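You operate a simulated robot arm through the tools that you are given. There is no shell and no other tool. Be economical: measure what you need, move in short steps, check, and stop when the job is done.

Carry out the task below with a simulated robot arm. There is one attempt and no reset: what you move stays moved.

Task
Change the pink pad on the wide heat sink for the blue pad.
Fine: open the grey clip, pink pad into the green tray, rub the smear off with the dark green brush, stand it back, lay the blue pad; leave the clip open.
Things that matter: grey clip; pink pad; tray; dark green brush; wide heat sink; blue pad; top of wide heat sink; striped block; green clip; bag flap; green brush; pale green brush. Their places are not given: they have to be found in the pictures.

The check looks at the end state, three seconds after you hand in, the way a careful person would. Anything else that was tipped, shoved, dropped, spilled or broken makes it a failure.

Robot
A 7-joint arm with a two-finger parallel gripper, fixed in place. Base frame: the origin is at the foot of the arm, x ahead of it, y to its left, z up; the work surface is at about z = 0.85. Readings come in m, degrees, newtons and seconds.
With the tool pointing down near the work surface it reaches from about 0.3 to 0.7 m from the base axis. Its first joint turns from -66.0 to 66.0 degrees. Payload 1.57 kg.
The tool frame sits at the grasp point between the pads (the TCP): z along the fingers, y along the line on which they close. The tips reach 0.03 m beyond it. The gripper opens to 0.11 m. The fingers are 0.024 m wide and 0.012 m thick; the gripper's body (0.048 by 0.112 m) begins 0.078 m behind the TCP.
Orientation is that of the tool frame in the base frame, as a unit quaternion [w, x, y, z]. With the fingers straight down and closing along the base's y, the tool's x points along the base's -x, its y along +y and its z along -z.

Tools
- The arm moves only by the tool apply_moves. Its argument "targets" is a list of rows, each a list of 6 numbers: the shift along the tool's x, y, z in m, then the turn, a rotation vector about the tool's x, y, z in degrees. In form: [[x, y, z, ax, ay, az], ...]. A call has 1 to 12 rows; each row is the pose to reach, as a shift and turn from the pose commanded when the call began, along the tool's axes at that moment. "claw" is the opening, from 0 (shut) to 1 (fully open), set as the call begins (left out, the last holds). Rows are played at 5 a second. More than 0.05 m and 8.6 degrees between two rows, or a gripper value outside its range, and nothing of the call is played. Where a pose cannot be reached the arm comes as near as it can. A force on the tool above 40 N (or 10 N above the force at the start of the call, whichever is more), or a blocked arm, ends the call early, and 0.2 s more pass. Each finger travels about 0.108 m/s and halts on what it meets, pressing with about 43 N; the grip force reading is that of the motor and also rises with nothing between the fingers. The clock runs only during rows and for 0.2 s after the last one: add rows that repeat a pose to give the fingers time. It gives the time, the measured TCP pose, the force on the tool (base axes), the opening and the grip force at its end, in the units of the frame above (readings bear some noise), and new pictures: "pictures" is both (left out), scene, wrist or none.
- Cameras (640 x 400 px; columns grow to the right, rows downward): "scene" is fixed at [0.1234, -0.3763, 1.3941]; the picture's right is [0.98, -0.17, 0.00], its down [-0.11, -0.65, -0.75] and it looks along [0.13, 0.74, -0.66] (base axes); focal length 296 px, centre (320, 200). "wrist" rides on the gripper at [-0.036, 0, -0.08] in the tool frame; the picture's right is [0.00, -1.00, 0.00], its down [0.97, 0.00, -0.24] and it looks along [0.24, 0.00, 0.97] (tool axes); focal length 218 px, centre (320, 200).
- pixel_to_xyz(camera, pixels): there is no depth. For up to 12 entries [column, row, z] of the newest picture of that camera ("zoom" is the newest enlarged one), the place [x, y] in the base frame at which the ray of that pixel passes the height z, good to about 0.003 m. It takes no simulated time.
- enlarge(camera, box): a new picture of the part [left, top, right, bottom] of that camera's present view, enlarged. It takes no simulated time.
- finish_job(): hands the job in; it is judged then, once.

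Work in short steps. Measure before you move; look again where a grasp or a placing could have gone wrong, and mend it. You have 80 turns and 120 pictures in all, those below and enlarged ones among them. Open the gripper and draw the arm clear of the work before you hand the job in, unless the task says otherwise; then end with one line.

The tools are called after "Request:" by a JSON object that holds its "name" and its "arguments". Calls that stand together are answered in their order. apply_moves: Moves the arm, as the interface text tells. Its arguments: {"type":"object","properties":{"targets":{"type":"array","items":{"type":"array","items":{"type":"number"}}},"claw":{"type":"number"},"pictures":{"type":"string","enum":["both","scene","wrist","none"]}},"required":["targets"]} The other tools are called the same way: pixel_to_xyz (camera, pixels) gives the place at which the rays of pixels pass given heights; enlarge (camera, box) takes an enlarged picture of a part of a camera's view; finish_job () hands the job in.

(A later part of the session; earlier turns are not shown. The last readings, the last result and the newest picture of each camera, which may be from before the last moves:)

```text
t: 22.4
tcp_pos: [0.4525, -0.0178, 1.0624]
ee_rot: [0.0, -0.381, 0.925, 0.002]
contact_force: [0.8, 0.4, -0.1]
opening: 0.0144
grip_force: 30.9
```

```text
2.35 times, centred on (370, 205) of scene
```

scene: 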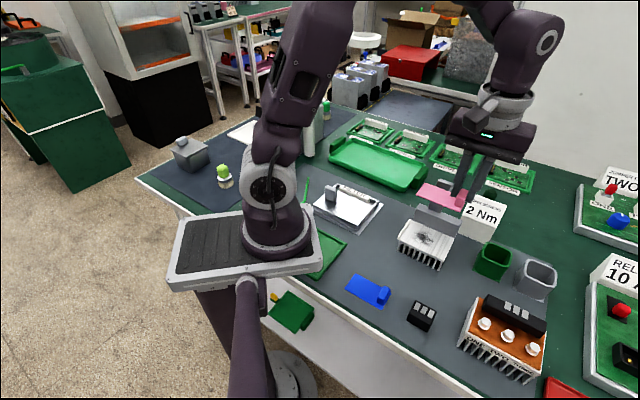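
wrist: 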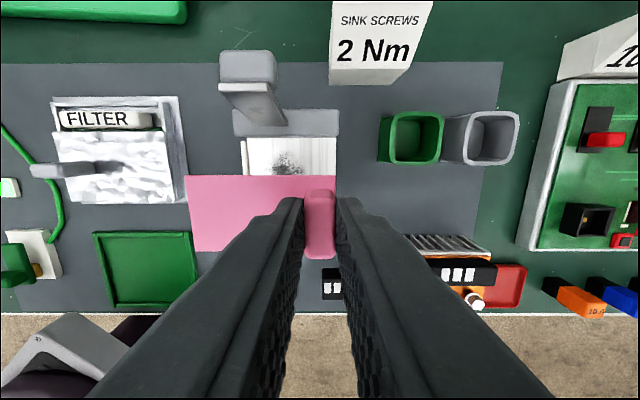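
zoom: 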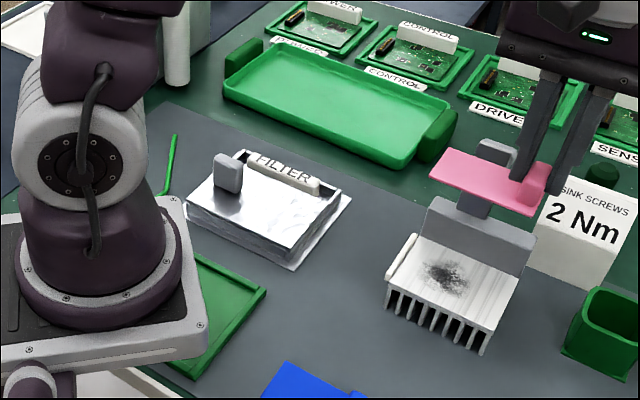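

The large tray is the green one with handles. I carry the pad high across to it (target TCP ≈ (0.455,0.310)), then view before lowering.

Request:
{"name": "apply_moves", "arguments": {"targets": [[0, 0, -0.03, 0, 0, 0], [0, 0, -0.05, 0, 0, 0], [-0.0292, 0.0288, -0.05, 0, 0, 0], [-0.0584, 0.0576, -0.05, 0, 0, 0], [-0.0875, 0.0864, -0.05, 0, 0, 0], [-0.1167, 0.1152, -0.05, 0, 0, 0], [-0.1459, 0.144, -0.05, 0, 0, 0], [-0.175, 0.1729, -0.05, 0, 0, 0], [-0.2042, 0.2017, -0.05, 0, 0, 0], [-0.2334, 0.2305, -0.05, 0, 0, 0], [-0.2334, 0.2305, -0.05, 0, 0, 0]], "pictures": "both"}}

```text
t: 24.8
tcp_pos: [0.4552, 0.3121, 1.1133]
ee_rot: [-0.001, -0.381, 0.924, 0.002]
contact_force: [-0.4, 0.4, 0.2]
opening: 0.0145
grip_force: 30.9
```

scene: 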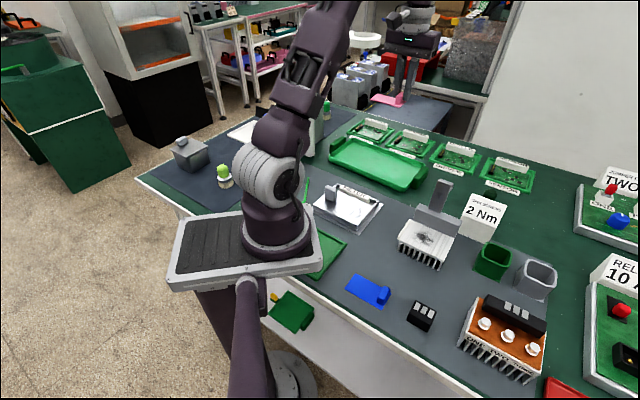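
wrist: 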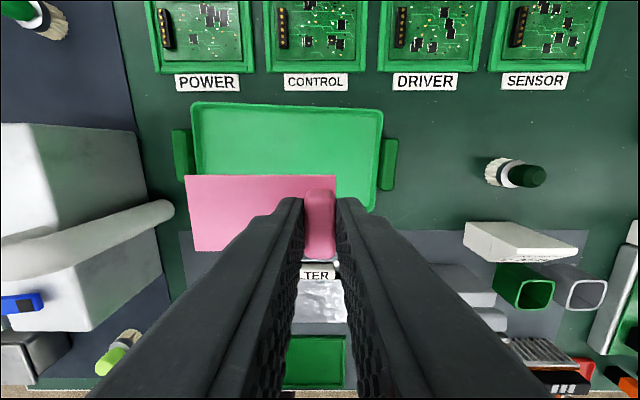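

Request:
{"name": "pixel_to_xyz", "arguments": {"camera": "wrist", "pixels": [[190, 104, 0.865], [383, 112, 0.865], [372, 212, 0.865], [503, 172, 0.88], [525, 175, 0.93]]}}

```text
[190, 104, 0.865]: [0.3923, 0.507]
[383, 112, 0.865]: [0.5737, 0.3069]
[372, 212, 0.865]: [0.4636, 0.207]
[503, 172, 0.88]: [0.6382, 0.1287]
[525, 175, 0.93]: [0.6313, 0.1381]
```

Tray interior spans s −0.08…0.185, r 0.474…0.63, so the pad is well inside it. Lowering to just above the tray floor.

Request:
{"name": "apply_moves", "arguments": {"targets": [[0, 0, 0.04, 0, 0, 0], [0, 0, 0.08, 0, 0, 0], [0, 0, 0.12, 0, 0, 0], [0, 0, 0.16, 0, 0, 0], [0, 0, 0.19, 0, 0, 0], [0, 0, 0.205, 0, 0, 0], [0, 0, 0.21, 0, 0, 0], [0, 0, 0.21, 0, 0, 0]], "pictures": "scene"}}

Request:
{"name": "enlarge", "arguments": {"camera": "scene", "box": [320, 110, 440, 210]}}

```text
t: 26.6
tcp_pos: [0.4544, 0.3124, 0.9025]
ee_rot: [-0.001, -0.381, 0.924, 0.002]
contact_force: [1.0, 0.4, -0.2]
opening: 0.0145
grip_force: 30.5
```

scene: 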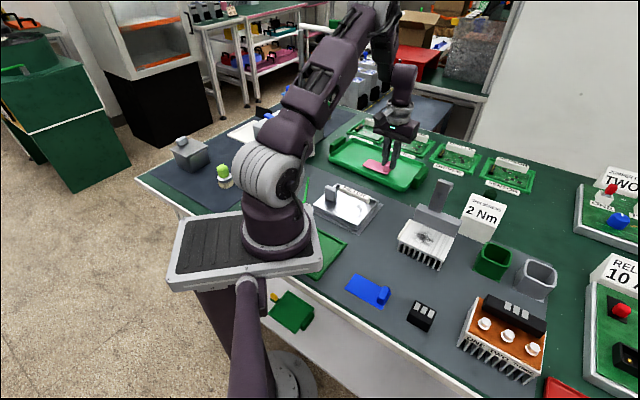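

```text
4.00 times, centred on (380, 160) of scene
```

zoom: 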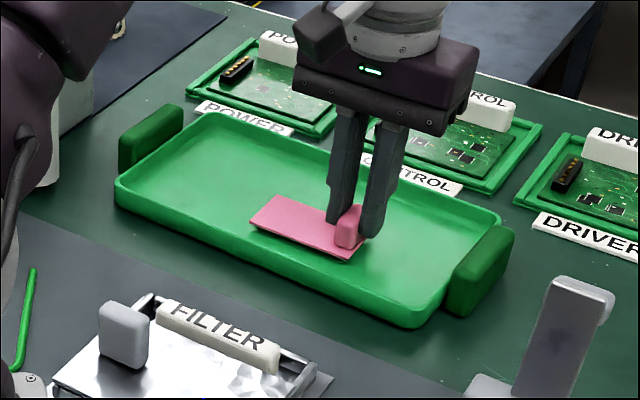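

The pad is inside the tray, near the floor. Lower a few mm more until contact and then release.

Request:
{"name": "apply_moves", "arguments": {"targets": [[0, 0, 0.003, 0, 0, 0], [0, 0, 0.005, 0, 0, 0], [0, 0, 0.005, 0, 0, 0]], "pictures": "none"}}

```text
t: 27.4
tcp_pos: [0.4551, 0.3117, 0.899]
ee_rot: [0.0, -0.381, 0.924, 0.001]
contact_force: [1.2, 0.6, -0.5]
opening: 0.0147
grip_force: 30.3
```

No contact yet; continue by small steps.

Request:
{"name": "apply_moves", "arguments": {"targets": [[0, 0, 0.002, 0, 0, 0], [0, 0, 0.004, 0, 0, 0], [0, 0, 0.004, 0, 0, 0]], "pictures": "none"}}

```text
t: 28.3
tcp_pos: [0.4558, 0.3126, 0.8969]
ee_rot: [0.001, -0.382, 0.924, 0.002]
contact_force: [-3.2, -2.7, 13.0]
opening: 0.0147
grip_force: 31.2
stopped in row 3: the force on the tool passed its limit (the readings are from after the stop); the commanded pose is now the measured one
```

Contact made (13 N). Release and rise, opening moderately.

Request:
{"name": "apply_moves", "arguments": {"targets": [[0, 0, 0, 0, 0, 0], [0, 0, 0, 0, 0, 0], [0, 0, -0.03, 0, 0, 0], [0, 0, -0.07, 0, 0, 0], [0, 0, -0.11, 0, 0, 0], [0, 0, -0.15, 0, 0, 0], [0, 0, -0.19, 0, 0, 0], [0, 0, -0.19, 0, 0, 0]], "claw": 0.4, "pictures": "both"}}

Request:
{"name": "enlarge", "arguments": {"camera": "wrist", "box": [440, 120, 600, 220]}}

```text
t: 30.1
tcp_pos: [0.4553, 0.3106, 1.0881]
ee_rot: [0.001, -0.382, 0.924, 0.003]
contact_force: [-0.4, 0.2, 0.4]
opening: 0.0441
grip_force: 0.1
```

scene: 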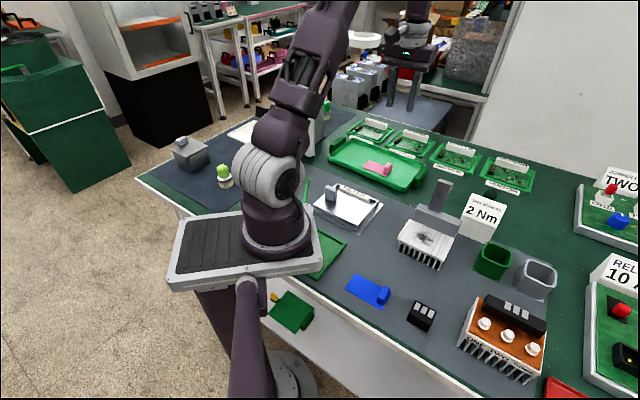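
wrist: 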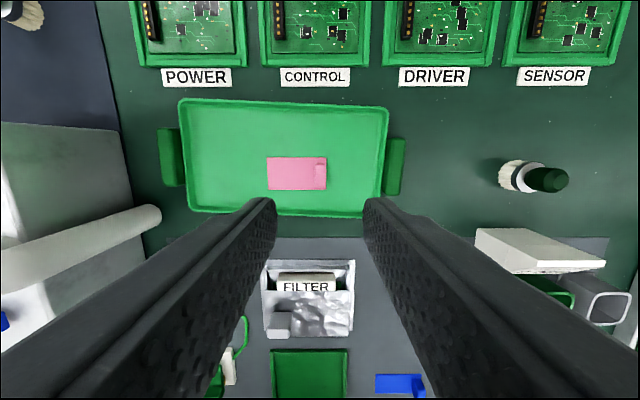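

```text
4.00 times, centred on (520, 170) of wrist
```

zoom: 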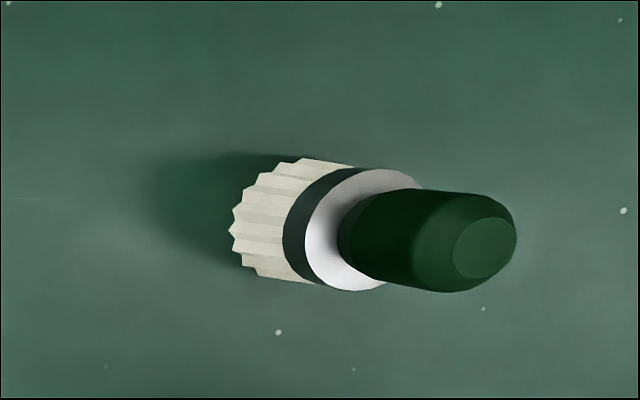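

Pink pad lies in the tray. Now hovering over the dark green brush.

Request:
{"name": "apply_moves", "arguments": {"targets": [[0, -0.045, 0, 0, 0, 0], [0, -0.09, 0, 0, 0, 0], [0, -0.135, 0, 0, 0, 0], [0.002, -0.18, 0, 0, 0, 0], [0.0035, -0.22, 0, 0, 0, 0], [0.0035, -0.251, 0, 0, 0, 0], [0.0035, -0.251, 0.02, 0, 0, 0], [0.0035, -0.251, 0.02, 0, 0, 0]], "claw": 0.6, "pictures": "both"}}

Request:
{"name": "enlarge", "arguments": {"camera": "wrist", "box": [240, 130, 400, 260]}}

```text
t: 31.9
tcp_pos: [0.6303, 0.1292, 1.0652]
ee_rot: [0.001, -0.382, 0.924, 0.002]
contact_force: [0.1, 0.0, 0.0]
opening: 0.0661
grip_force: 0.0
```

scene: 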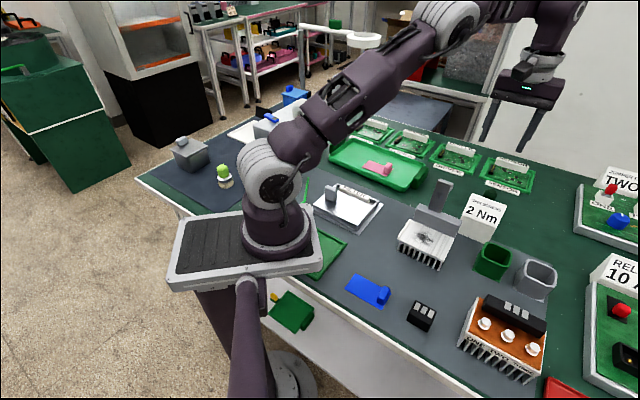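
wrist: 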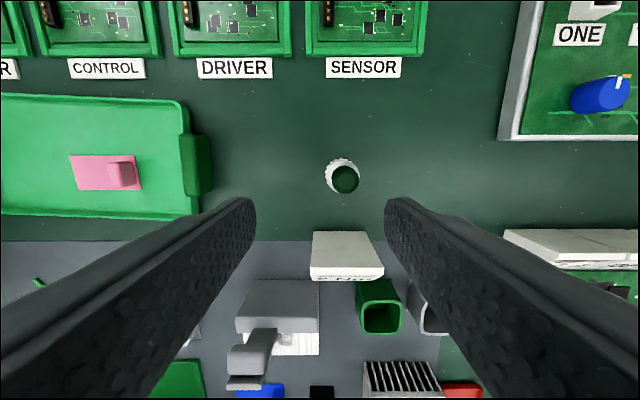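

```text
3.08 times, centred on (320, 195) of wrist
```

zoom: 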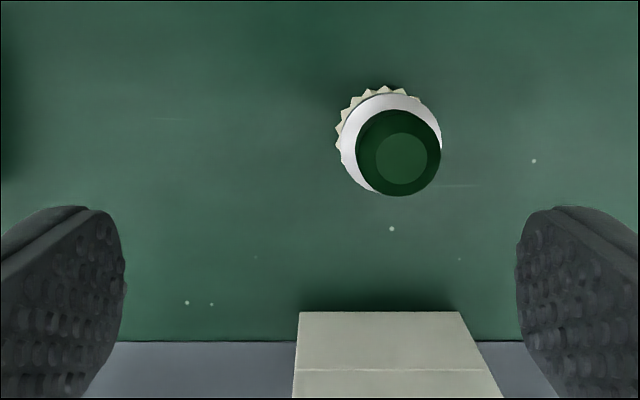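

Triangulating the brush handle top using both views.

Request:
{"name": "pixel_to_xyz", "arguments": {"camera": "wrist", "pixels": [[346.3, 181.3, 0.9], [346.3, 181.3, 0.93], [346.3, 181.3, 0.96], [341, 174, 0.86], [332, 181, 0.93], [359, 181, 0.93], [310, 232, 0.95], [370, 232, 0.95]]}}

Request:
{"name": "enlarge", "arguments": {"camera": "scene", "box": [450, 170, 530, 220]}}

Request:
{"name": "pixel_to_xyz", "arguments": {"camera": "scene", "pixels": [[490.5, 192, 0.9], [490.5, 192, 0.93], [490.5, 192, 0.96]]}}

```text
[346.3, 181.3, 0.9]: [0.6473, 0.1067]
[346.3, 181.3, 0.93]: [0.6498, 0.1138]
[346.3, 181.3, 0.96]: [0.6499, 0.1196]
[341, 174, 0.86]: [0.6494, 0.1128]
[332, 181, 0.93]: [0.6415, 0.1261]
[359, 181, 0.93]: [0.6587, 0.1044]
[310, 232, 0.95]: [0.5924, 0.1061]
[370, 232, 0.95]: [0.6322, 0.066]
```

```text
8.00 times, centred on (490, 195) of scene
```

zoom: 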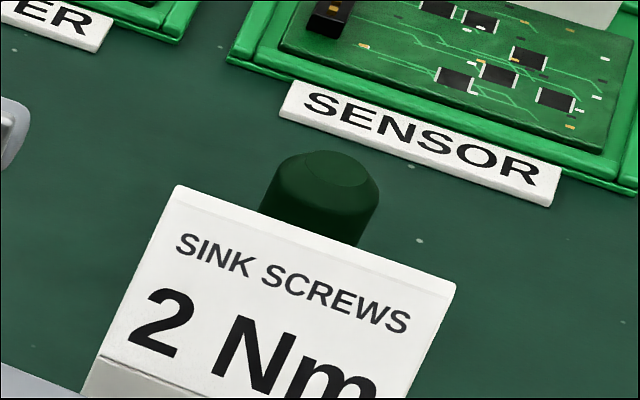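

```text
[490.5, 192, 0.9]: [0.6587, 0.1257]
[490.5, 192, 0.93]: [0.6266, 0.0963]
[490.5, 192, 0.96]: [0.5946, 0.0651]
```

Brush centre ≈(0.649,0.112), top z≈0.913. Moving above and descending around the handle.

Request:
{"name": "apply_moves", "arguments": {"targets": [[-0.001, -0.0253, 0, 0, 0, 0], [-0.001, -0.0253, 0.04, 0, 0, 0], [-0.001, -0.0253, 0.08, 0, 0, 0], [-0.001, -0.0253, 0.105, 0, 0, 0], [-0.001, -0.0253, 0.105, 0, 0, 0]], "claw": 0.5, "pictures": "wrist"}}

Request:
{"name": "enlarge", "arguments": {"camera": "scene", "box": [450, 150, 550, 220]}}

```text
t: 33.1
tcp_pos: [0.6464, 0.1124, 0.9586]
ee_rot: [0.001, -0.381, 0.924, 0.001]
contact_force: [0.1, 0.5, 0.3]
opening: 0.0551
grip_force: 0.1
```

wrist: 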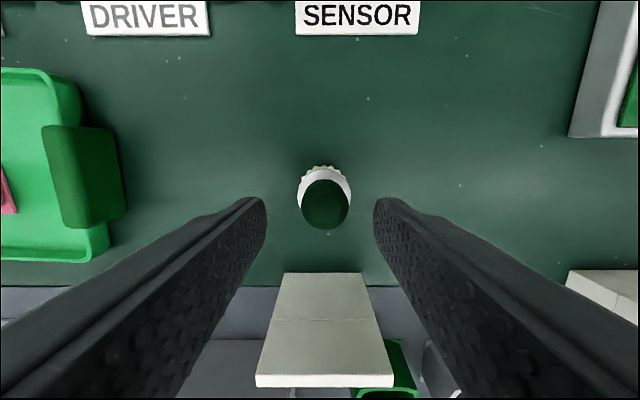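

```text
5.71 times, centred on (500, 185) of scene
```

zoom: 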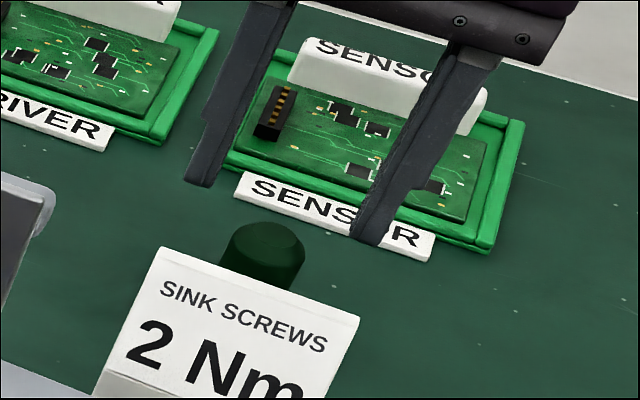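

Request:
{"name": "pixel_to_xyz", "arguments": {"camera": "wrist", "pixels": [[325, 204, 0.913], [325, 188, 0.88], [302, 200, 0.905], [349, 200, 0.905], [325, 228, 0.905], [327, 168, 0.852]]}}

```text
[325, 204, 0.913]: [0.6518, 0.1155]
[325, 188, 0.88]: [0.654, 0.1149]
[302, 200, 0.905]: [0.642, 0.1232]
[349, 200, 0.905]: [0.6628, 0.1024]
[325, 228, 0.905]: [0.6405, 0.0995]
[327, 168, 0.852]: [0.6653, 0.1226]
```

The brush centre refines to (0.652,0.114). Shift slightly, descend to TCP z≈0.913 and close.

Request:
{"name": "apply_moves", "arguments": {"targets": [[-0.004, -0.0025, 0, 0, 0, 0], [-0.004, -0.0025, 0.025, 0, 0, 0], [-0.004, -0.0025, 0.0455, 0, 0, 0], [-0.004, -0.0025, 0.0455, 0, 0, 0]], "claw": 0.5, "pictures": "none"}}

Request:
{"name": "apply_moves", "arguments": {"targets": [[0, 0, 0, 0, 0, 0], [0, 0, 0, 0, 0, 0], [0, 0, 0, 0, 0, 0]], "claw": 0.1, "pictures": "both"}}

```text
t: 34.1
tcp_pos: [0.6532, 0.1151, 0.914]
ee_rot: [0.001, -0.381, 0.924, 0.002]
contact_force: [-1.2, 0.0, -0.5]
opening: 0.0552
grip_force: 0.2
```

```text
t: 34.9
tcp_pos: [0.6522, 0.1147, 0.914]
ee_rot: [0.0, -0.382, 0.924, 0.003]
contact_force: [0.8, 0.1, -0.1]
opening: 0.0283
grip_force: 39.3
```

scene: 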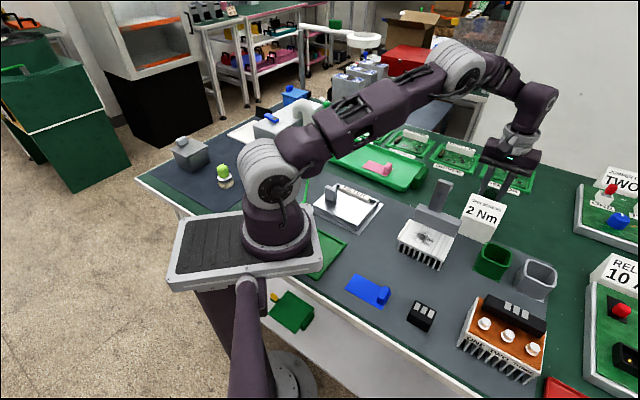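
wrist: 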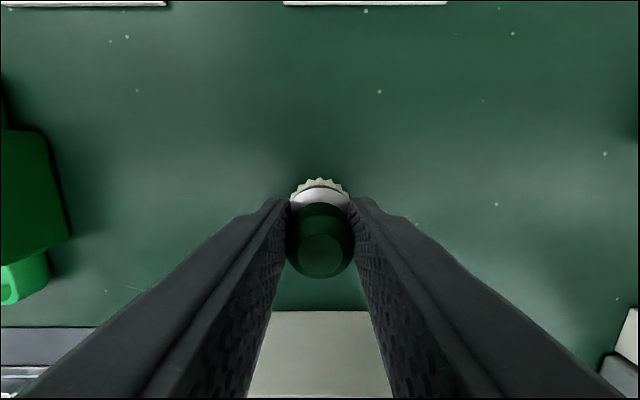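

Brush gripped (home TCP 0.6522, 0.1147, 0.914). Lift high and carry it to above the smear at (s 0.290, r 0.315).

Request:
{"name": "apply_moves", "arguments": {"targets": [[0, 0, -0.04, 0, 0, 0], [0, 0, -0.08, 0, 0, 0], [0, 0, -0.12, 0, 0, 0], [0, 0, -0.16, 0, 0, 0], [0, 0, -0.2, 0, 0, 0], [0.045, 0, -0.2, 0, 0, 0], [0.09, 0, -0.2, 0, 0, 0], [0.135, 0, -0.2, 0, 0, 0], [0.18, 0, -0.2, 0, 0, 0], [0.2273, 0, -0.2, 0, 0, 0], [0.2273, 0.045, -0.2, 0, 0, 0], [0.2273, 0.09, -0.2, 0, 0, 0]], "pictures": "both"}}

Request:
{"name": "enlarge", "arguments": {"camera": "scene", "box": [380, 165, 480, 275]}}

```text
t: 37.5
tcp_pos: [0.4279, 0.0181, 1.1165]
ee_rot: [0.002, -0.381, 0.925, 0.002]
contact_force: [0.0, 0.3, -1.2]
opening: 0.0286
grip_force: 38.6
out of reach, approached as far as the arm can: row 5
```

scene: 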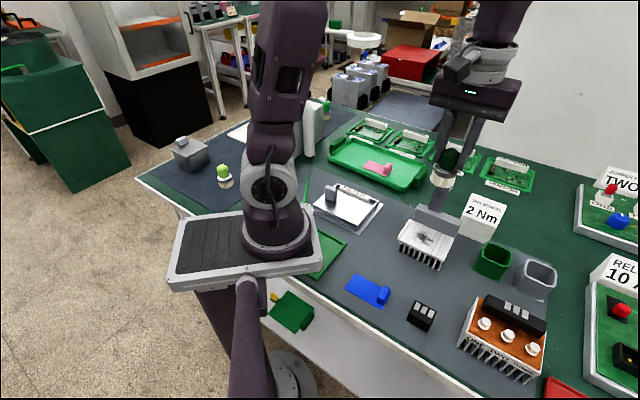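
wrist: 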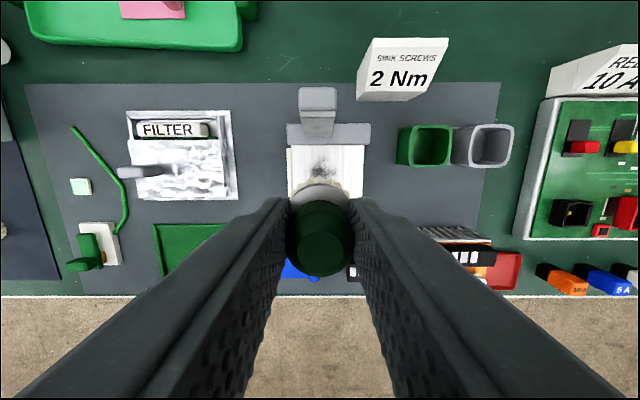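

```text
3.64 times, centred on (430, 220) of scene
```

zoom: 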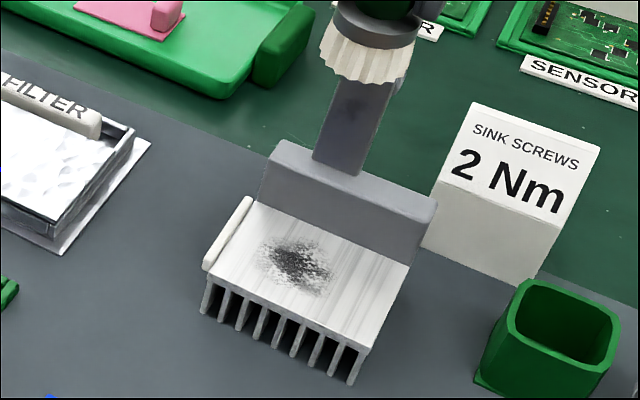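

Directly above the smear. Descend to near contact, then feel for the surface.

Request:
{"name": "apply_moves", "arguments": {"targets": [[0, 0, 0.04, 0, 0, 0], [0, 0, 0.08, 0, 0, 0], [0, 0, 0.12, 0, 0, 0], [0, 0, 0.145, 0, 0, 0], [0, 0, 0.157, 0, 0, 0], [0, 0, 0.157, 0, 0, 0]], "pictures": "none"}}

Request:
{"name": "enlarge", "arguments": {"camera": "scene", "box": [380, 165, 480, 275]}}

Request:
{"name": "apply_moves", "arguments": {"targets": [[0, 0, 0.002, 0, 0, 0], [0, 0, 0.004, 0, 0, 0], [0, 0, 0.004, 0, 0, 0]], "pictures": "none"}}

```text
t: 38.9
tcp_pos: [0.4286, 0.018, 0.9573]
ee_rot: [0.001, -0.382, 0.924, 0.002]
contact_force: [-0.3, -0.2, -0.1]
opening: 0.0283
grip_force: 38.4
```

```text
3.64 times, centred on (430, 220) of scene
```

zoom: 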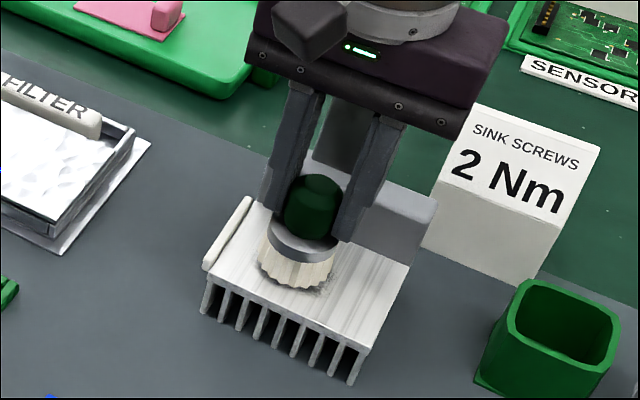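

```text
t: 39.7
tcp_pos: [0.428, 0.0185, 0.9538]
ee_rot: [0.002, -0.382, 0.924, 0.002]
contact_force: [0.0, -1.1, 1.9]
opening: 0.0288
grip_force: 39.1
```

Light contact (1.9 N). Press 1 mm more and rub in strokes over the smear.

Request:
{"name": "apply_moves", "arguments": {"targets": [[0, 0, 0.001, 0, 0, 0], [0, 0.012, 0.001, 0, 0, 0], [0, 0.02, 0.001, 0, 0, 0], [0, 0.005, 0.001, 0, 0, 0], [0, -0.01, 0.001, 0, 0, 0], [0, -0.022, 0.001, 0, 0, 0], [-0.01, -0.018, 0.001, 0, 0, 0], [-0.014, -0.005, 0.001, 0, 0, 0], [-0.014, 0.01, 0.001, 0, 0, 0], [-0.014, 0.02, 0.001, 0, 0, 0], [0, 0.015, 0.001, 0, 0, 0], [0.012, 0.015, 0.001, 0, 0, 0]], "pictures": "scene"}}

Request:
{"name": "enlarge", "arguments": {"camera": "scene", "box": [380, 165, 480, 275]}}

```text
t: 40.5
tcp_pos: [0.4174, 0.031, 0.9544]
ee_rot: [0.005, -0.382, 0.924, 0.002]
contact_force: [-1.6, -2.6, 7.7]
opening: 0.0282
grip_force: 38.4
stopped in row 4: the force on the tool passed its limit (the readings are from after the stop); the commanded pose is now the measured one
```

scene: 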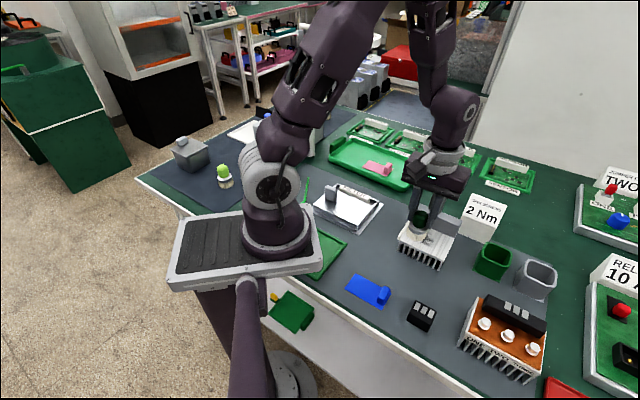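

```text
3.64 times, centred on (430, 220) of scene
```

zoom: 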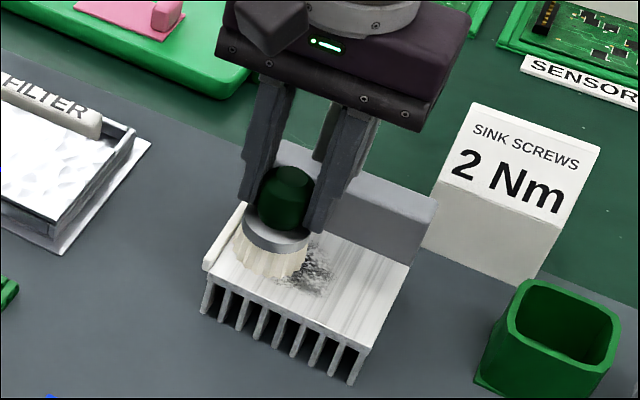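

Stopped by force, likely at the left rail; the left of the smear looks cleaned. Continue rightward in gentler strokes at the present height.

Request:
{"name": "apply_moves", "arguments": {"targets": [[0, -0.006, -0.0005, 0, 0, 0], [0, -0.013, 0, 0, 0, 0], [0, -0.02, 0, 0, 0, 0], [0, -0.028, 0, 0, 0, 0], [0, -0.036, 0, 0, 0, 0], [0, -0.04, 0, 0, 0, 0], [0, -0.032, 0, 0, 0, 0], [0, -0.024, 0, 0, 0, 0], [0, -0.016, 0, 0, 0, 0], [0, -0.008, 0, 0, 0, 0]], "pictures": "none"}}

Request:
{"name": "enlarge", "arguments": {"camera": "scene", "box": [380, 165, 480, 275]}}

```text
t: 42.8
tcp_pos: [0.4242, 0.0257, 0.9533]
ee_rot: [0.004, -0.382, 0.924, 0.002]
contact_force: [3.3, -2.7, 4.8]
opening: 0.0284
grip_force: 38.7
```

```text
3.64 times, centred on (430, 220) of scene
```

zoom: 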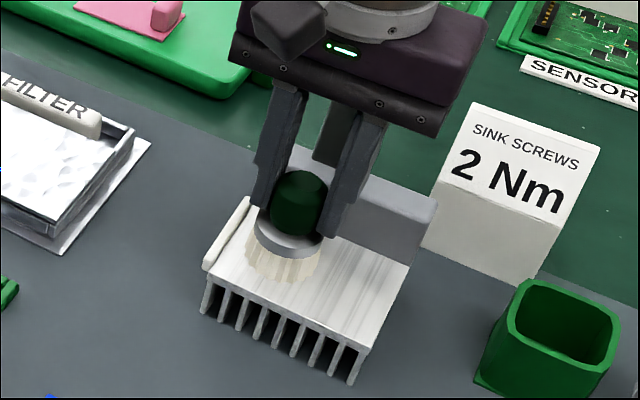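

The centre band is clean. Now strokes along front and rear bands.

Request:
{"name": "apply_moves", "arguments": {"targets": [[-0.006, 0, 0, 0, 0, 0], [-0.012, 0, 0, 0, 0, 0], [-0.012, -0.008, 0, 0, 0, 0], [-0.012, -0.016, 0, 0, 0, 0], [-0.012, -0.024, 0, 0, 0, 0], [-0.012, -0.03, 0, 0, 0, 0], [-0.004, -0.03, 0, 0, 0, 0], [0.004, -0.028, 0, 0, 0, 0], [0.012, -0.024, 0, 0, 0, 0], [0.015, -0.016, 0, 0, 0, 0], [0.015, -0.008, 0, 0, 0, 0], [0.015, 0.002, 0, 0, 0, 0]], "pictures": "none"}}

Request:
{"name": "apply_moves", "arguments": {"targets": [[0, 0, -0.03, 0, 0, 0], [0, 0, -0.07, 0, 0, 0], [0, 0, -0.11, 0, 0, 0], [0, 0, -0.15, 0, 0, 0], [0, 0, -0.15, 0, 0, 0]], "pictures": "both"}}

Request:
{"name": "enlarge", "arguments": {"camera": "scene", "box": [390, 195, 470, 275]}}

```text
t: 45.4
tcp_pos: [0.4123, 0.0152, 0.9529]
ee_rot: [0.005, -0.381, 0.924, 0.001]
contact_force: [12.8, -13.4, 21.5]
opening: 0.0283
grip_force: 38.6
```

```text
t: 46.5
tcp_pos: [0.4096, 0.0169, 1.103]
ee_rot: [0.004, -0.382, 0.924, 0.002]
contact_force: [0.6, 0.7, -0.7]
opening: 0.0285
grip_force: 38.7
```

scene: 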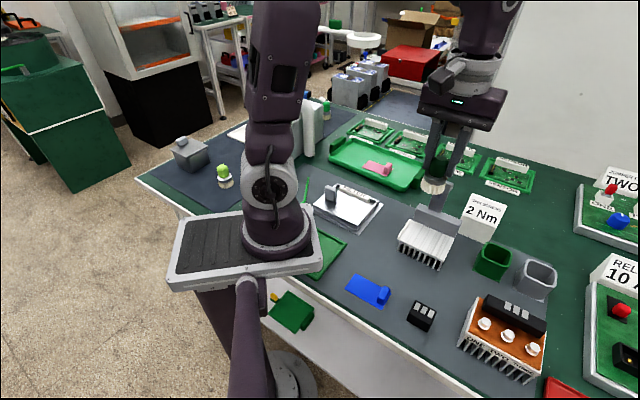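
wrist: 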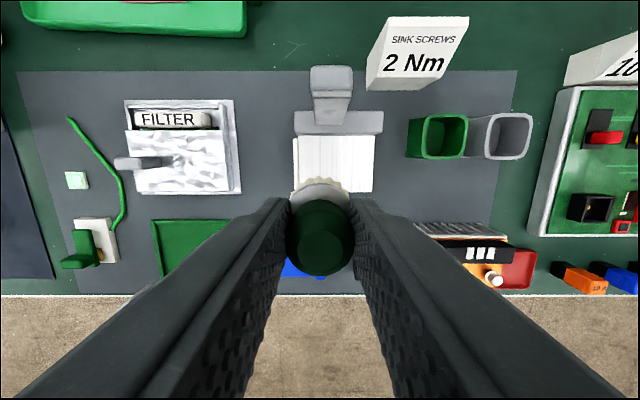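

```text
5.00 times, centred on (430, 235) of scene
```

zoom: 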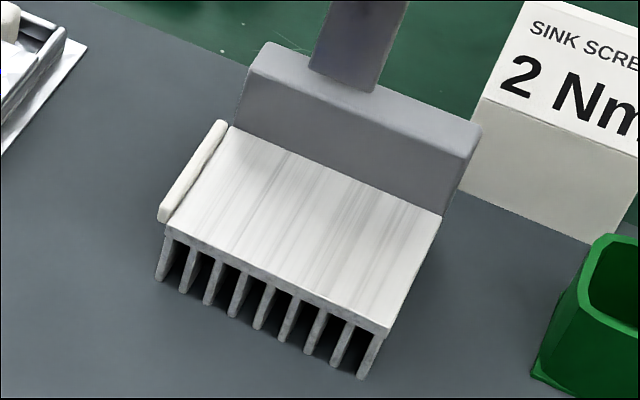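

The surface is clean and the sink hasn't shifted. Returning the brush toward its home spot.

Request:
{"name": "apply_moves", "arguments": {"targets": [[0, -0.045, 0, 0, 0, 0], [0, -0.09, 0, 0, 0, 0], [0, -0.1025, 0, 0, 0, 0], [-0.045, -0.1025, 0, 0, 0, 0], [-0.09, -0.1025, 0, 0, 0, 0], [-0.135, -0.1025, 0.01, 0, 0, 0], [-0.18, -0.1025, 0.02, 0, 0, 0], [-0.22, -0.1025, 0.03, 0, 0, 0], [-0.2407, -0.1025, 0.05, 0, 0, 0], [-0.2407, -0.1025, 0.09, 0, 0, 0], [-0.2407, -0.1025, 0.13, 0, 0, 0], [-0.2407, -0.1025, 0.13, 0, 0, 0]], "pictures": "both"}}

```text
t: 49.1
tcp_pos: [0.6543, 0.1124, 0.9756]
ee_rot: [0.004, -0.381, 0.925, 0.002]
contact_force: [0.7, 1.0, -0.7]
opening: 0.0281
grip_force: 38.1
```

scene: 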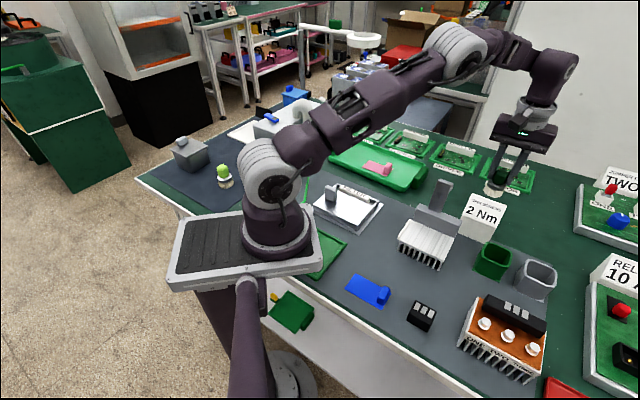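
wrist: 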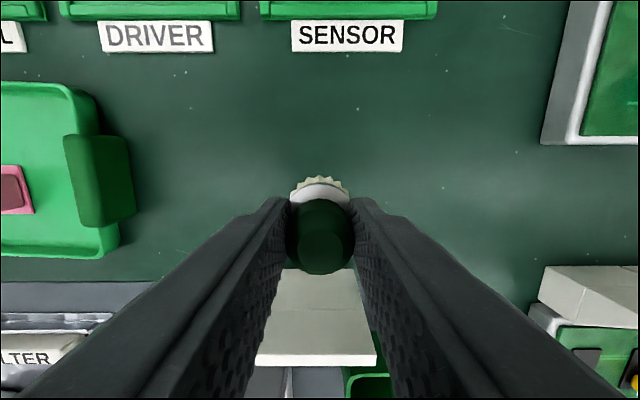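

Brush is over its home spot. Lower to contact.

Request:
{"name": "apply_moves", "arguments": {"targets": [[0, 0, 0.03, 0, 0.5, 0], [0, 0, 0.05, 0, 0.5, 0], [0, 0, 0.058, 0, 0.5, 0], [0, 0, 0.0605, 0, 0.5, 0], [0, 0, 0.0615, 0, 0.5, 0]], "pictures": "none"}}

```text
t: 50.4
tcp_pos: [0.6537, 0.1139, 0.9151]
ee_rot: [0.0, -0.382, 0.924, 0.0]
contact_force: [-2.0, -0.2, 3.9]
opening: 0.0283
grip_force: 38.6
```

Contact at z≈0.915 (3.9 N) — the brush is standing. Release and rise straight up.

Request:
{"name": "apply_moves", "arguments": {"targets": [[0, 0, 0, 0, 0, 0], [0, 0, 0, 0, 0, 0], [0, 0, 0, 0, 0, 0], [0, 0, -0.02, 0, 0, 0], [0, 0, -0.05, 0, 0, 0], [0, 0, -0.09, 0, 0, 0], [0, 0, -0.13, 0, 0, 0], [0, 0, -0.13, 0, 0, 0]], "claw": 0.5, "pictures": "both"}}

```text
t: 52.1
tcp_pos: [0.6544, 0.1156, 1.0446]
ee_rot: [0.0, -0.382, 0.924, 0.001]
contact_force: [0.3, 0.5, 0.2]
opening: 0.0552
grip_force: 0.0
```

scene: 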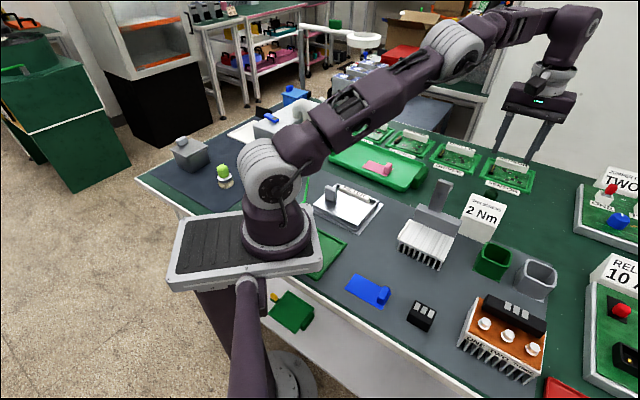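
wrist: 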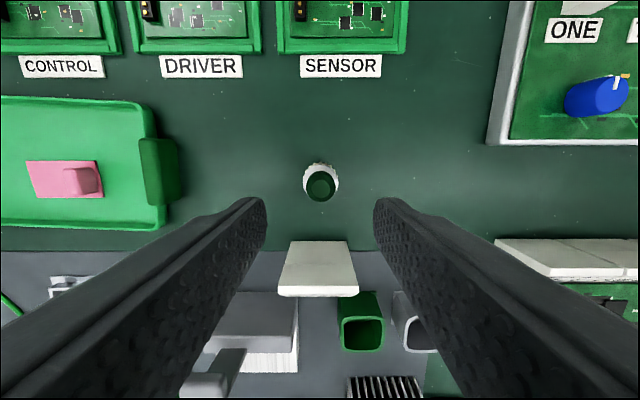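

The brush stands upright at its spot. Now travel to hover over the blue pad's tab, keeping clear of the open clip.

Request:
{"name": "apply_moves", "arguments": {"targets": [[0.045, 0, 0, 0, 0, 0], [0.09, 0, -0.01, 0, 0, 0], [0.135, 0, -0.02, 0, 0, 0], [0.18, 0, -0.02, 0, 0, 0], [0.225, 0, -0.02, 0, 0, 0], [0.27, 0.01, -0.02, 0, 0, 0], [0.31, 0.03, -0.02, 0, 0, 0], [0.345, 0.06, -0.02, 0, 0, 0], [0.375, 0.085, -0.02, 0, 0, 0], [0.389, 0.0996, -0.02, 0, 0, 0], [0.389, 0.0996, 0.01, 0, 0, 0], [0.389, 0.0996, 0.01, 0, 0, 0]], "claw": 0.45, "pictures": "both"}}

Request:
{"name": "enlarge", "arguments": {"camera": "wrist", "box": [220, 120, 420, 260]}}

```text
t: 54.8
tcp_pos: [0.3094, -0.0903, 1.0334]
ee_rot: [0.0, -0.382, 0.924, 0.0]
contact_force: [0.2, -0.5, 0.0]
opening: 0.0496
grip_force: 0.1
```

scene: 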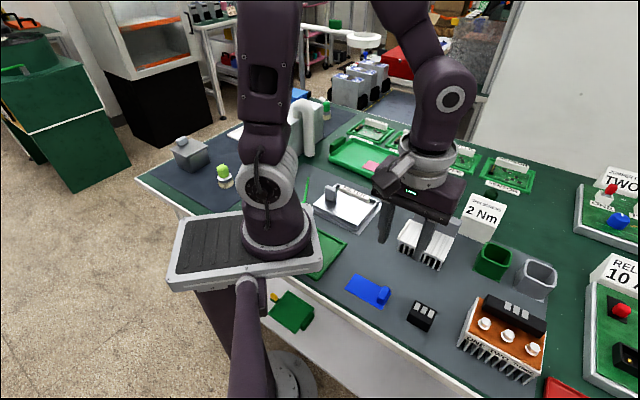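
wrist: 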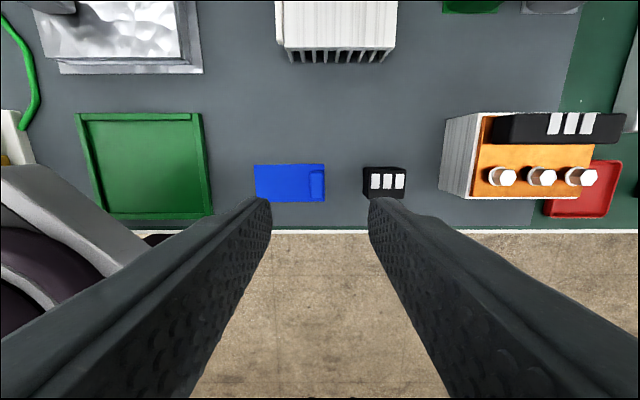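

```text
2.86 times, centred on (320, 190) of wrist
```

zoom: 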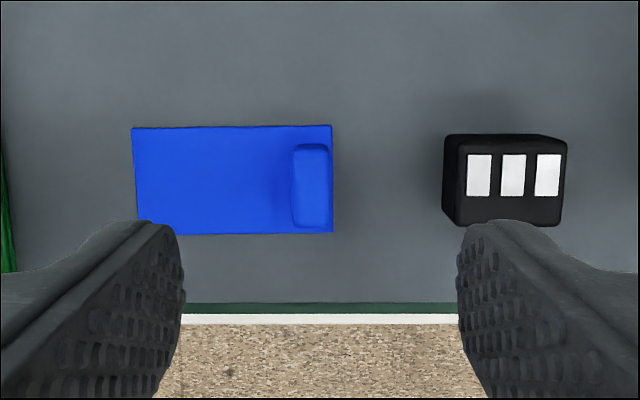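

Blue pad is square to the tool. Measuring the tab and pad corners.

Request:
{"name": "pixel_to_xyz", "arguments": {"camera": "zoom", "pixels": [[292, 187, 0.879], [329, 187, 0.879], [311, 146, 0.879], [311, 226, 0.879], [132, 128, 0.853], [332, 126, 0.853], [333, 233, 0.853], [139, 234, 0.853], [444, 135, 0.88], [460, 226, 0.855]]}}

```text
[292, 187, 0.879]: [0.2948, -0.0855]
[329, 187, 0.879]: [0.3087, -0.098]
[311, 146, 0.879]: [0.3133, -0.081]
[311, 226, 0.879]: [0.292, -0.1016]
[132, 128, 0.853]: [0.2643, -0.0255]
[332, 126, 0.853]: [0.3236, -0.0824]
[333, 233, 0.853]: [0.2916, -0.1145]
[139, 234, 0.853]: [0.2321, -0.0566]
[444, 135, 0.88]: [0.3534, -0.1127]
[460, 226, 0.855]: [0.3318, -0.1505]
```

Blue tab centre (0.302,−0.0915); pad geometry matches the pink one. Descend, grip and lift.

Request:
{"name": "apply_moves", "arguments": {"targets": [[0.0059, 0.0042, 0, 0, 0, 0], [0.0059, 0.0042, 0.04, 0, 0, 0], [0.0059, 0.0042, 0.08, 0, 0, 0], [0.0059, 0.0042, 0.11, 0, 0, 0], [0.0059, 0.0042, 0.13, 0, 0, 0], [0.0059, 0.0042, 0.1405, 0, 0, 0], [0.0059, 0.0042, 0.1405, 0, 0, 0]], "claw": 0.35, "pictures": "both"}}

Request:
{"name": "enlarge", "arguments": {"camera": "scene", "box": [330, 240, 450, 340]}}

```text
t: 56.4
tcp_pos: [0.302, -0.0909, 0.8924]
ee_rot: [0.0, -0.381, 0.924, 0.0]
contact_force: [0.7, 0.2, -0.6]
opening: 0.0386
grip_force: 0.0
```

scene: 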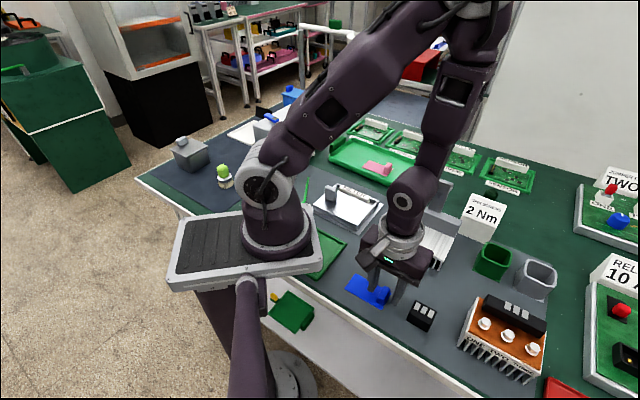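
wrist: 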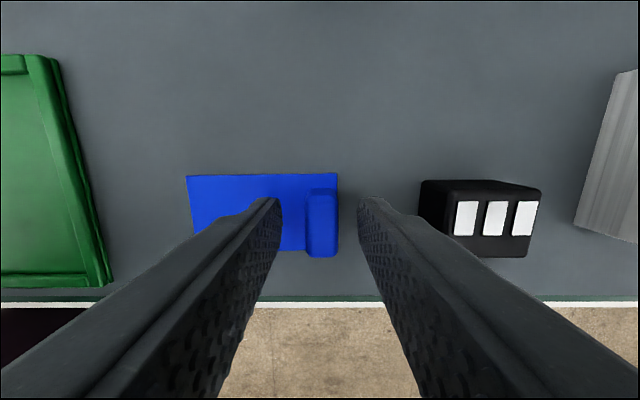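

```text
4.00 times, centred on (390, 290) of scene
```

zoom: 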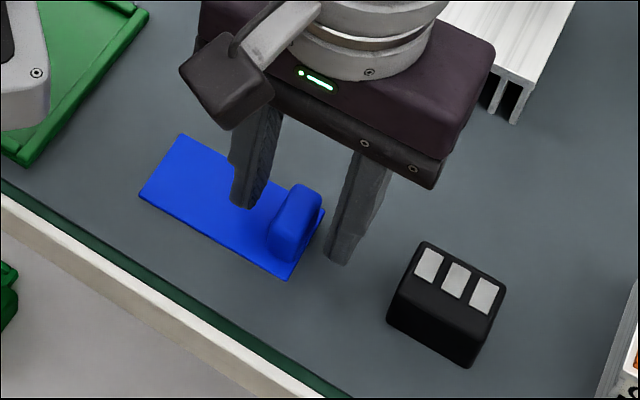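

Aligned, nothing touched. Close, then lift straight up.

Request:
{"name": "apply_moves", "arguments": {"targets": [[0, 0, 0, 0, 0, 0], [0, 0, 0, 0, 0, 0], [0, 0, 0, 0, 0, 0], [0, 0, -0.02, 0, 0, 0], [0, 0, -0.05, 0, 0, 0], [0, 0, -0.09, 0, 0, 0], [0, 0, -0.13, 0, 0, 0], [0, 0, -0.14, 0, 0, 0], [0, 0, -0.14, 0, 0, 0]], "claw": 0, "pictures": "both"}}

```text
t: 58.4
tcp_pos: [0.3013, -0.09, 1.0337]
ee_rot: [0.001, -0.382, 0.924, 0.0]
contact_force: [0.3, -0.6, 0.5]
opening: 0.0147
grip_force: 30.4
```

scene: 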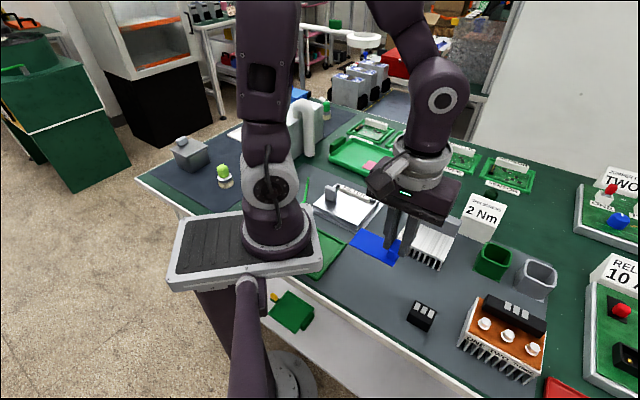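
wrist: 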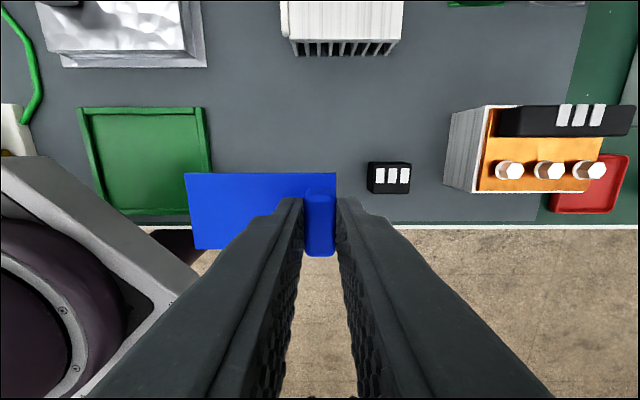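

Blue pad held level. Carry it over the sink (TCP target s 0.333, r 0.318) and check alignment from above.

Request:
{"name": "apply_moves", "arguments": {"targets": [[-0.03, -0.01, 0, 0, 0, 0], [-0.07, -0.025, 0, 0, 0, 0], [-0.11, -0.04, 0, 0, 0, 0], [-0.145, -0.05, 0, 0, 0, 0], [-0.1685, -0.0556, 0, 0, 0, 0], [-0.1685, -0.0556, 0.04, 0, 0, 0], [-0.1685, -0.0556, 0.075, 0, 0, 0], [-0.1685, -0.0556, 0.075, 0, 0, 0]], "pictures": "both"}}

Request:
{"name": "enlarge", "arguments": {"camera": "scene", "box": [380, 165, 480, 275]}}

```text
t: 60.1
tcp_pos: [0.4609, -0.0117, 0.9572]
ee_rot: [-0.001, -0.382, 0.924, 0.0]
contact_force: [-0.1, 0.2, -0.6]
opening: 0.0143
grip_force: 30.8
```

scene: 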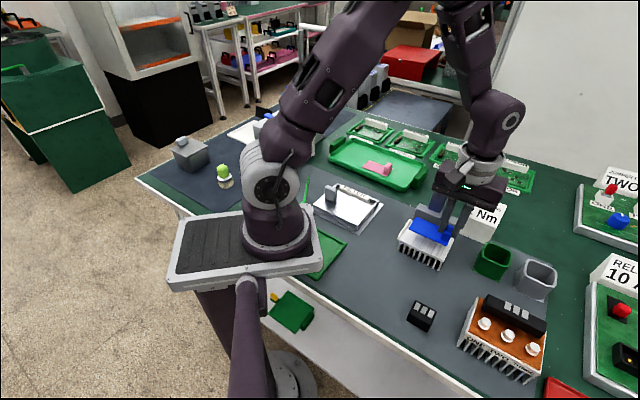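
wrist: 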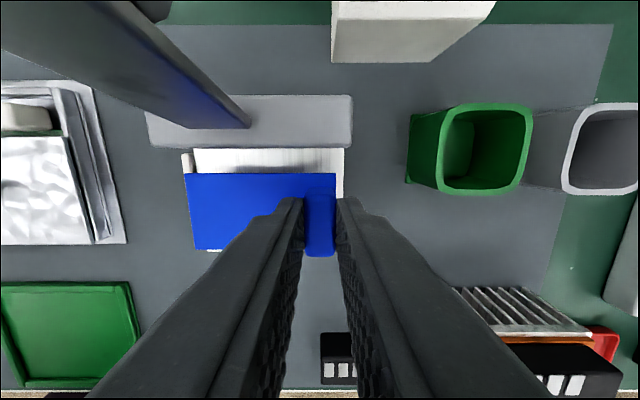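

```text
3.64 times, centred on (430, 220) of scene
```

zoom: 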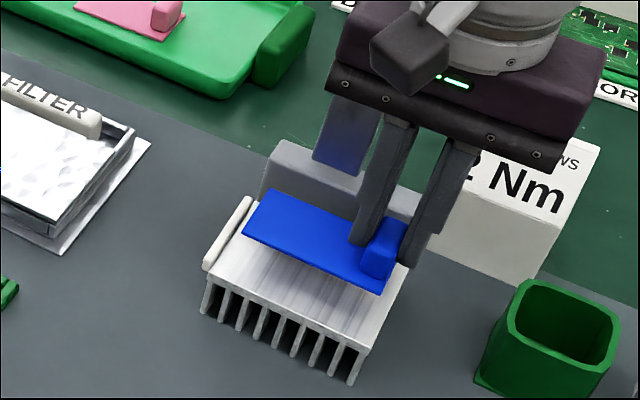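

Aligned over the sink, ~25 mm up. Lower to just above, then feel for contact.

Request:
{"name": "apply_moves", "arguments": {"targets": [[0, 0, 0.012, 0, 0, 0], [0, 0, 0.021, 0, 0, 0], [0, 0, 0.0235, 0, 0, 0], [0, 0, 0.025, 0, 0, 0], [0, 0, 0.025, 0, 0, 0]], "pictures": "none"}}

Request:
{"name": "enlarge", "arguments": {"camera": "scene", "box": [390, 195, 470, 275]}}

```text
t: 61.4
tcp_pos: [0.4601, -0.0115, 0.9338]
ee_rot: [0.0, -0.382, 0.924, -0.001]
contact_force: [-1.1, -0.5, 0.7]
opening: 0.0145
grip_force: 30.5
```

```text
5.00 times, centred on (430, 235) of scene
```

zoom: 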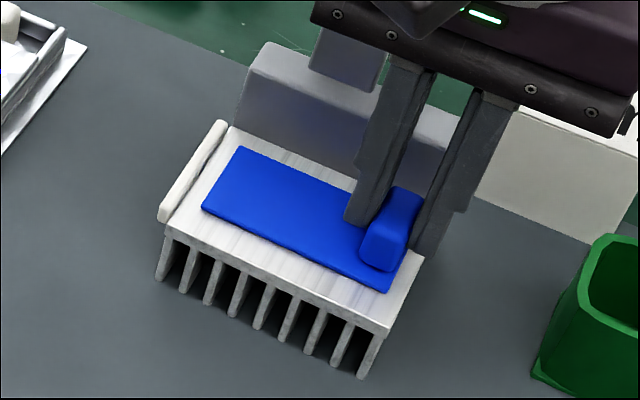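

Nearly down and well placed; lower the last 1–2 mm.

Request:
{"name": "apply_moves", "arguments": {"targets": [[0, 0, 0.001, 0, 0, 0], [0, 0, 0.002, 0, 0, 0], [0, 0, 0.002, 0, 0, 0]], "pictures": "none"}}

```text
t: 62.1
tcp_pos: [0.4616, -0.0112, 0.9321]
ee_rot: [0.002, -0.382, 0.924, -0.001]
contact_force: [-2.9, 0.3, 28.2]
opening: 0.0145
grip_force: 30.8
```

Firm contact (28 N); back off 1 mm, then release and rise.

Request:
{"name": "apply_moves", "arguments": {"targets": [[0, 0, -0.0012, 0, 0, 0], [0, 0, -0.0012, 0, 0, 0]], "pictures": "none"}}

Request:
{"name": "apply_moves", "arguments": {"targets": [[0, 0, 0, 0, 0, 0], [0, 0, 0, 0, 0, 0], [0, 0, 0, 0, 0, 0], [0, 0, -0.02, 0, 0, 0], [0.01, 0, -0.05, 0, 0, 0], [0.03, 0, -0.09, 0, 0, 0], [0.05, 0, -0.13, 0, 0, 0], [0.05, 0, -0.16, 0, 0, 0], [0.05, 0, -0.16, 0, 0, 0]], "claw": 0.35, "pictures": "both"}}

Request:
{"name": "enlarge", "arguments": {"camera": "scene", "box": [380, 165, 480, 275]}}

Request:
{"name": "enlarge", "arguments": {"camera": "scene", "box": [320, 120, 520, 330]}}

```text
t: 62.8
tcp_pos: [0.4602, -0.0117, 0.9321]
ee_rot: [0.0, -0.382, 0.924, 0.0]
contact_force: [2.1, -0.5, 4.4]
opening: 0.0146
grip_force: 30.7
```

```text
t: 64.8
tcp_pos: [0.4252, -0.0474, 1.0926]
ee_rot: [0.001, -0.383, 0.924, 0.0]
contact_force: [0.1, -0.4, 0.8]
opening: 0.0384
grip_force: 0.1
```

scene: 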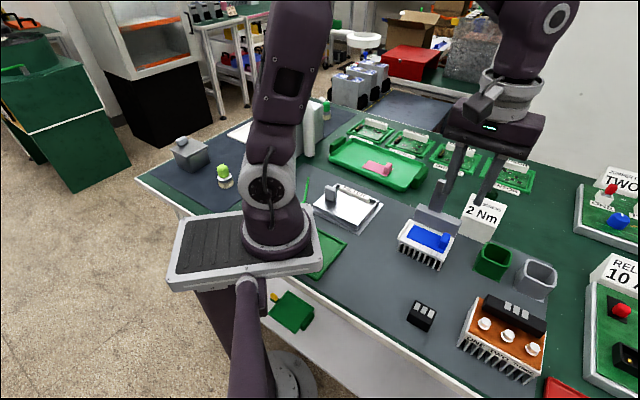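
wrist: 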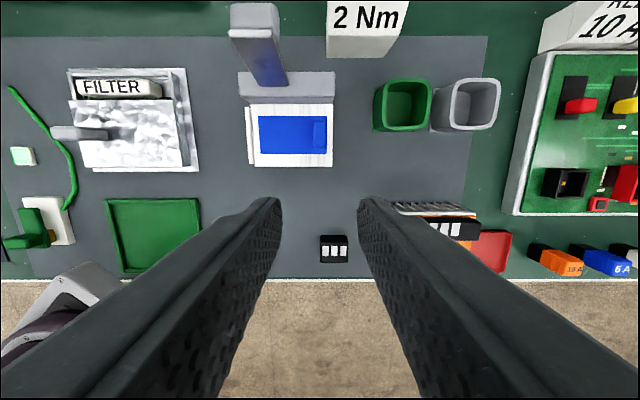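

```text
3.64 times, centred on (430, 220) of scene
```

zoom: 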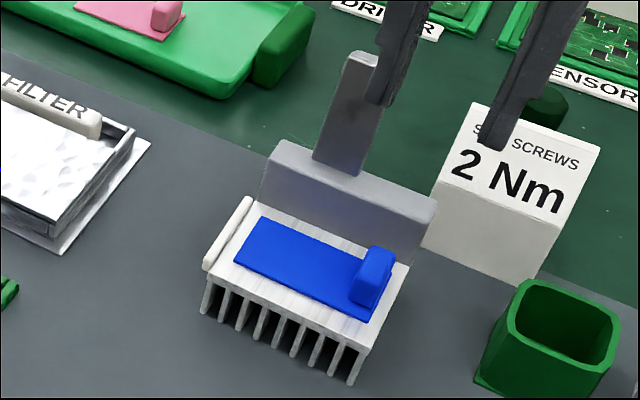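

```text
1.90 times, centred on (420, 225) of scene
```

zoom: 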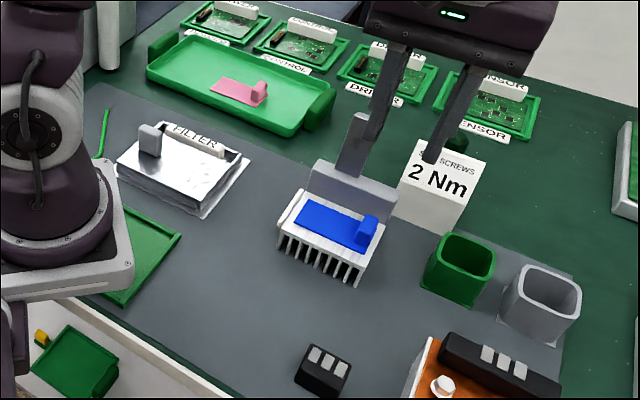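

Blue pad lies flat on the sink, clip open, pink pad in the tray, brush standing. Draw the arm up clear.

Request:
{"name": "apply_moves", "arguments": {"targets": [[0.02, 0, -0.03, 0, 0, 0], [0.05, 0, -0.06, 0, 0, 0], [0.08, 0, -0.08, 0, 0, 0], [0.08, 0, -0.08, 0, 0, 0]], "claw": 0.8, "pictures": "scene"}}

```text
t: 65.8
tcp_pos: [0.3675, -0.1044, 1.1736]
ee_rot: [-0.001, -0.382, 0.924, 0.0]
contact_force: [0.3, -0.1, -0.3]
opening: 0.0878
grip_force: 0.0
```

scene: 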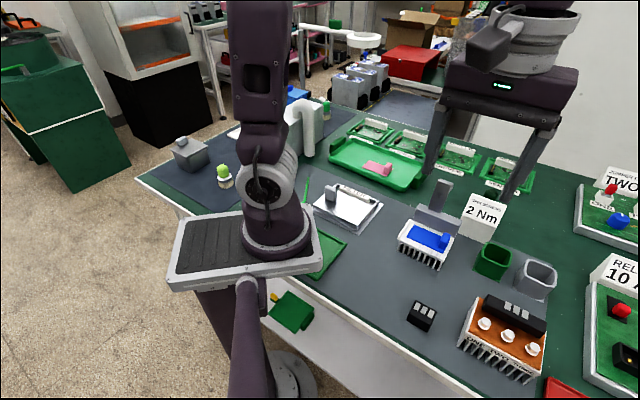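

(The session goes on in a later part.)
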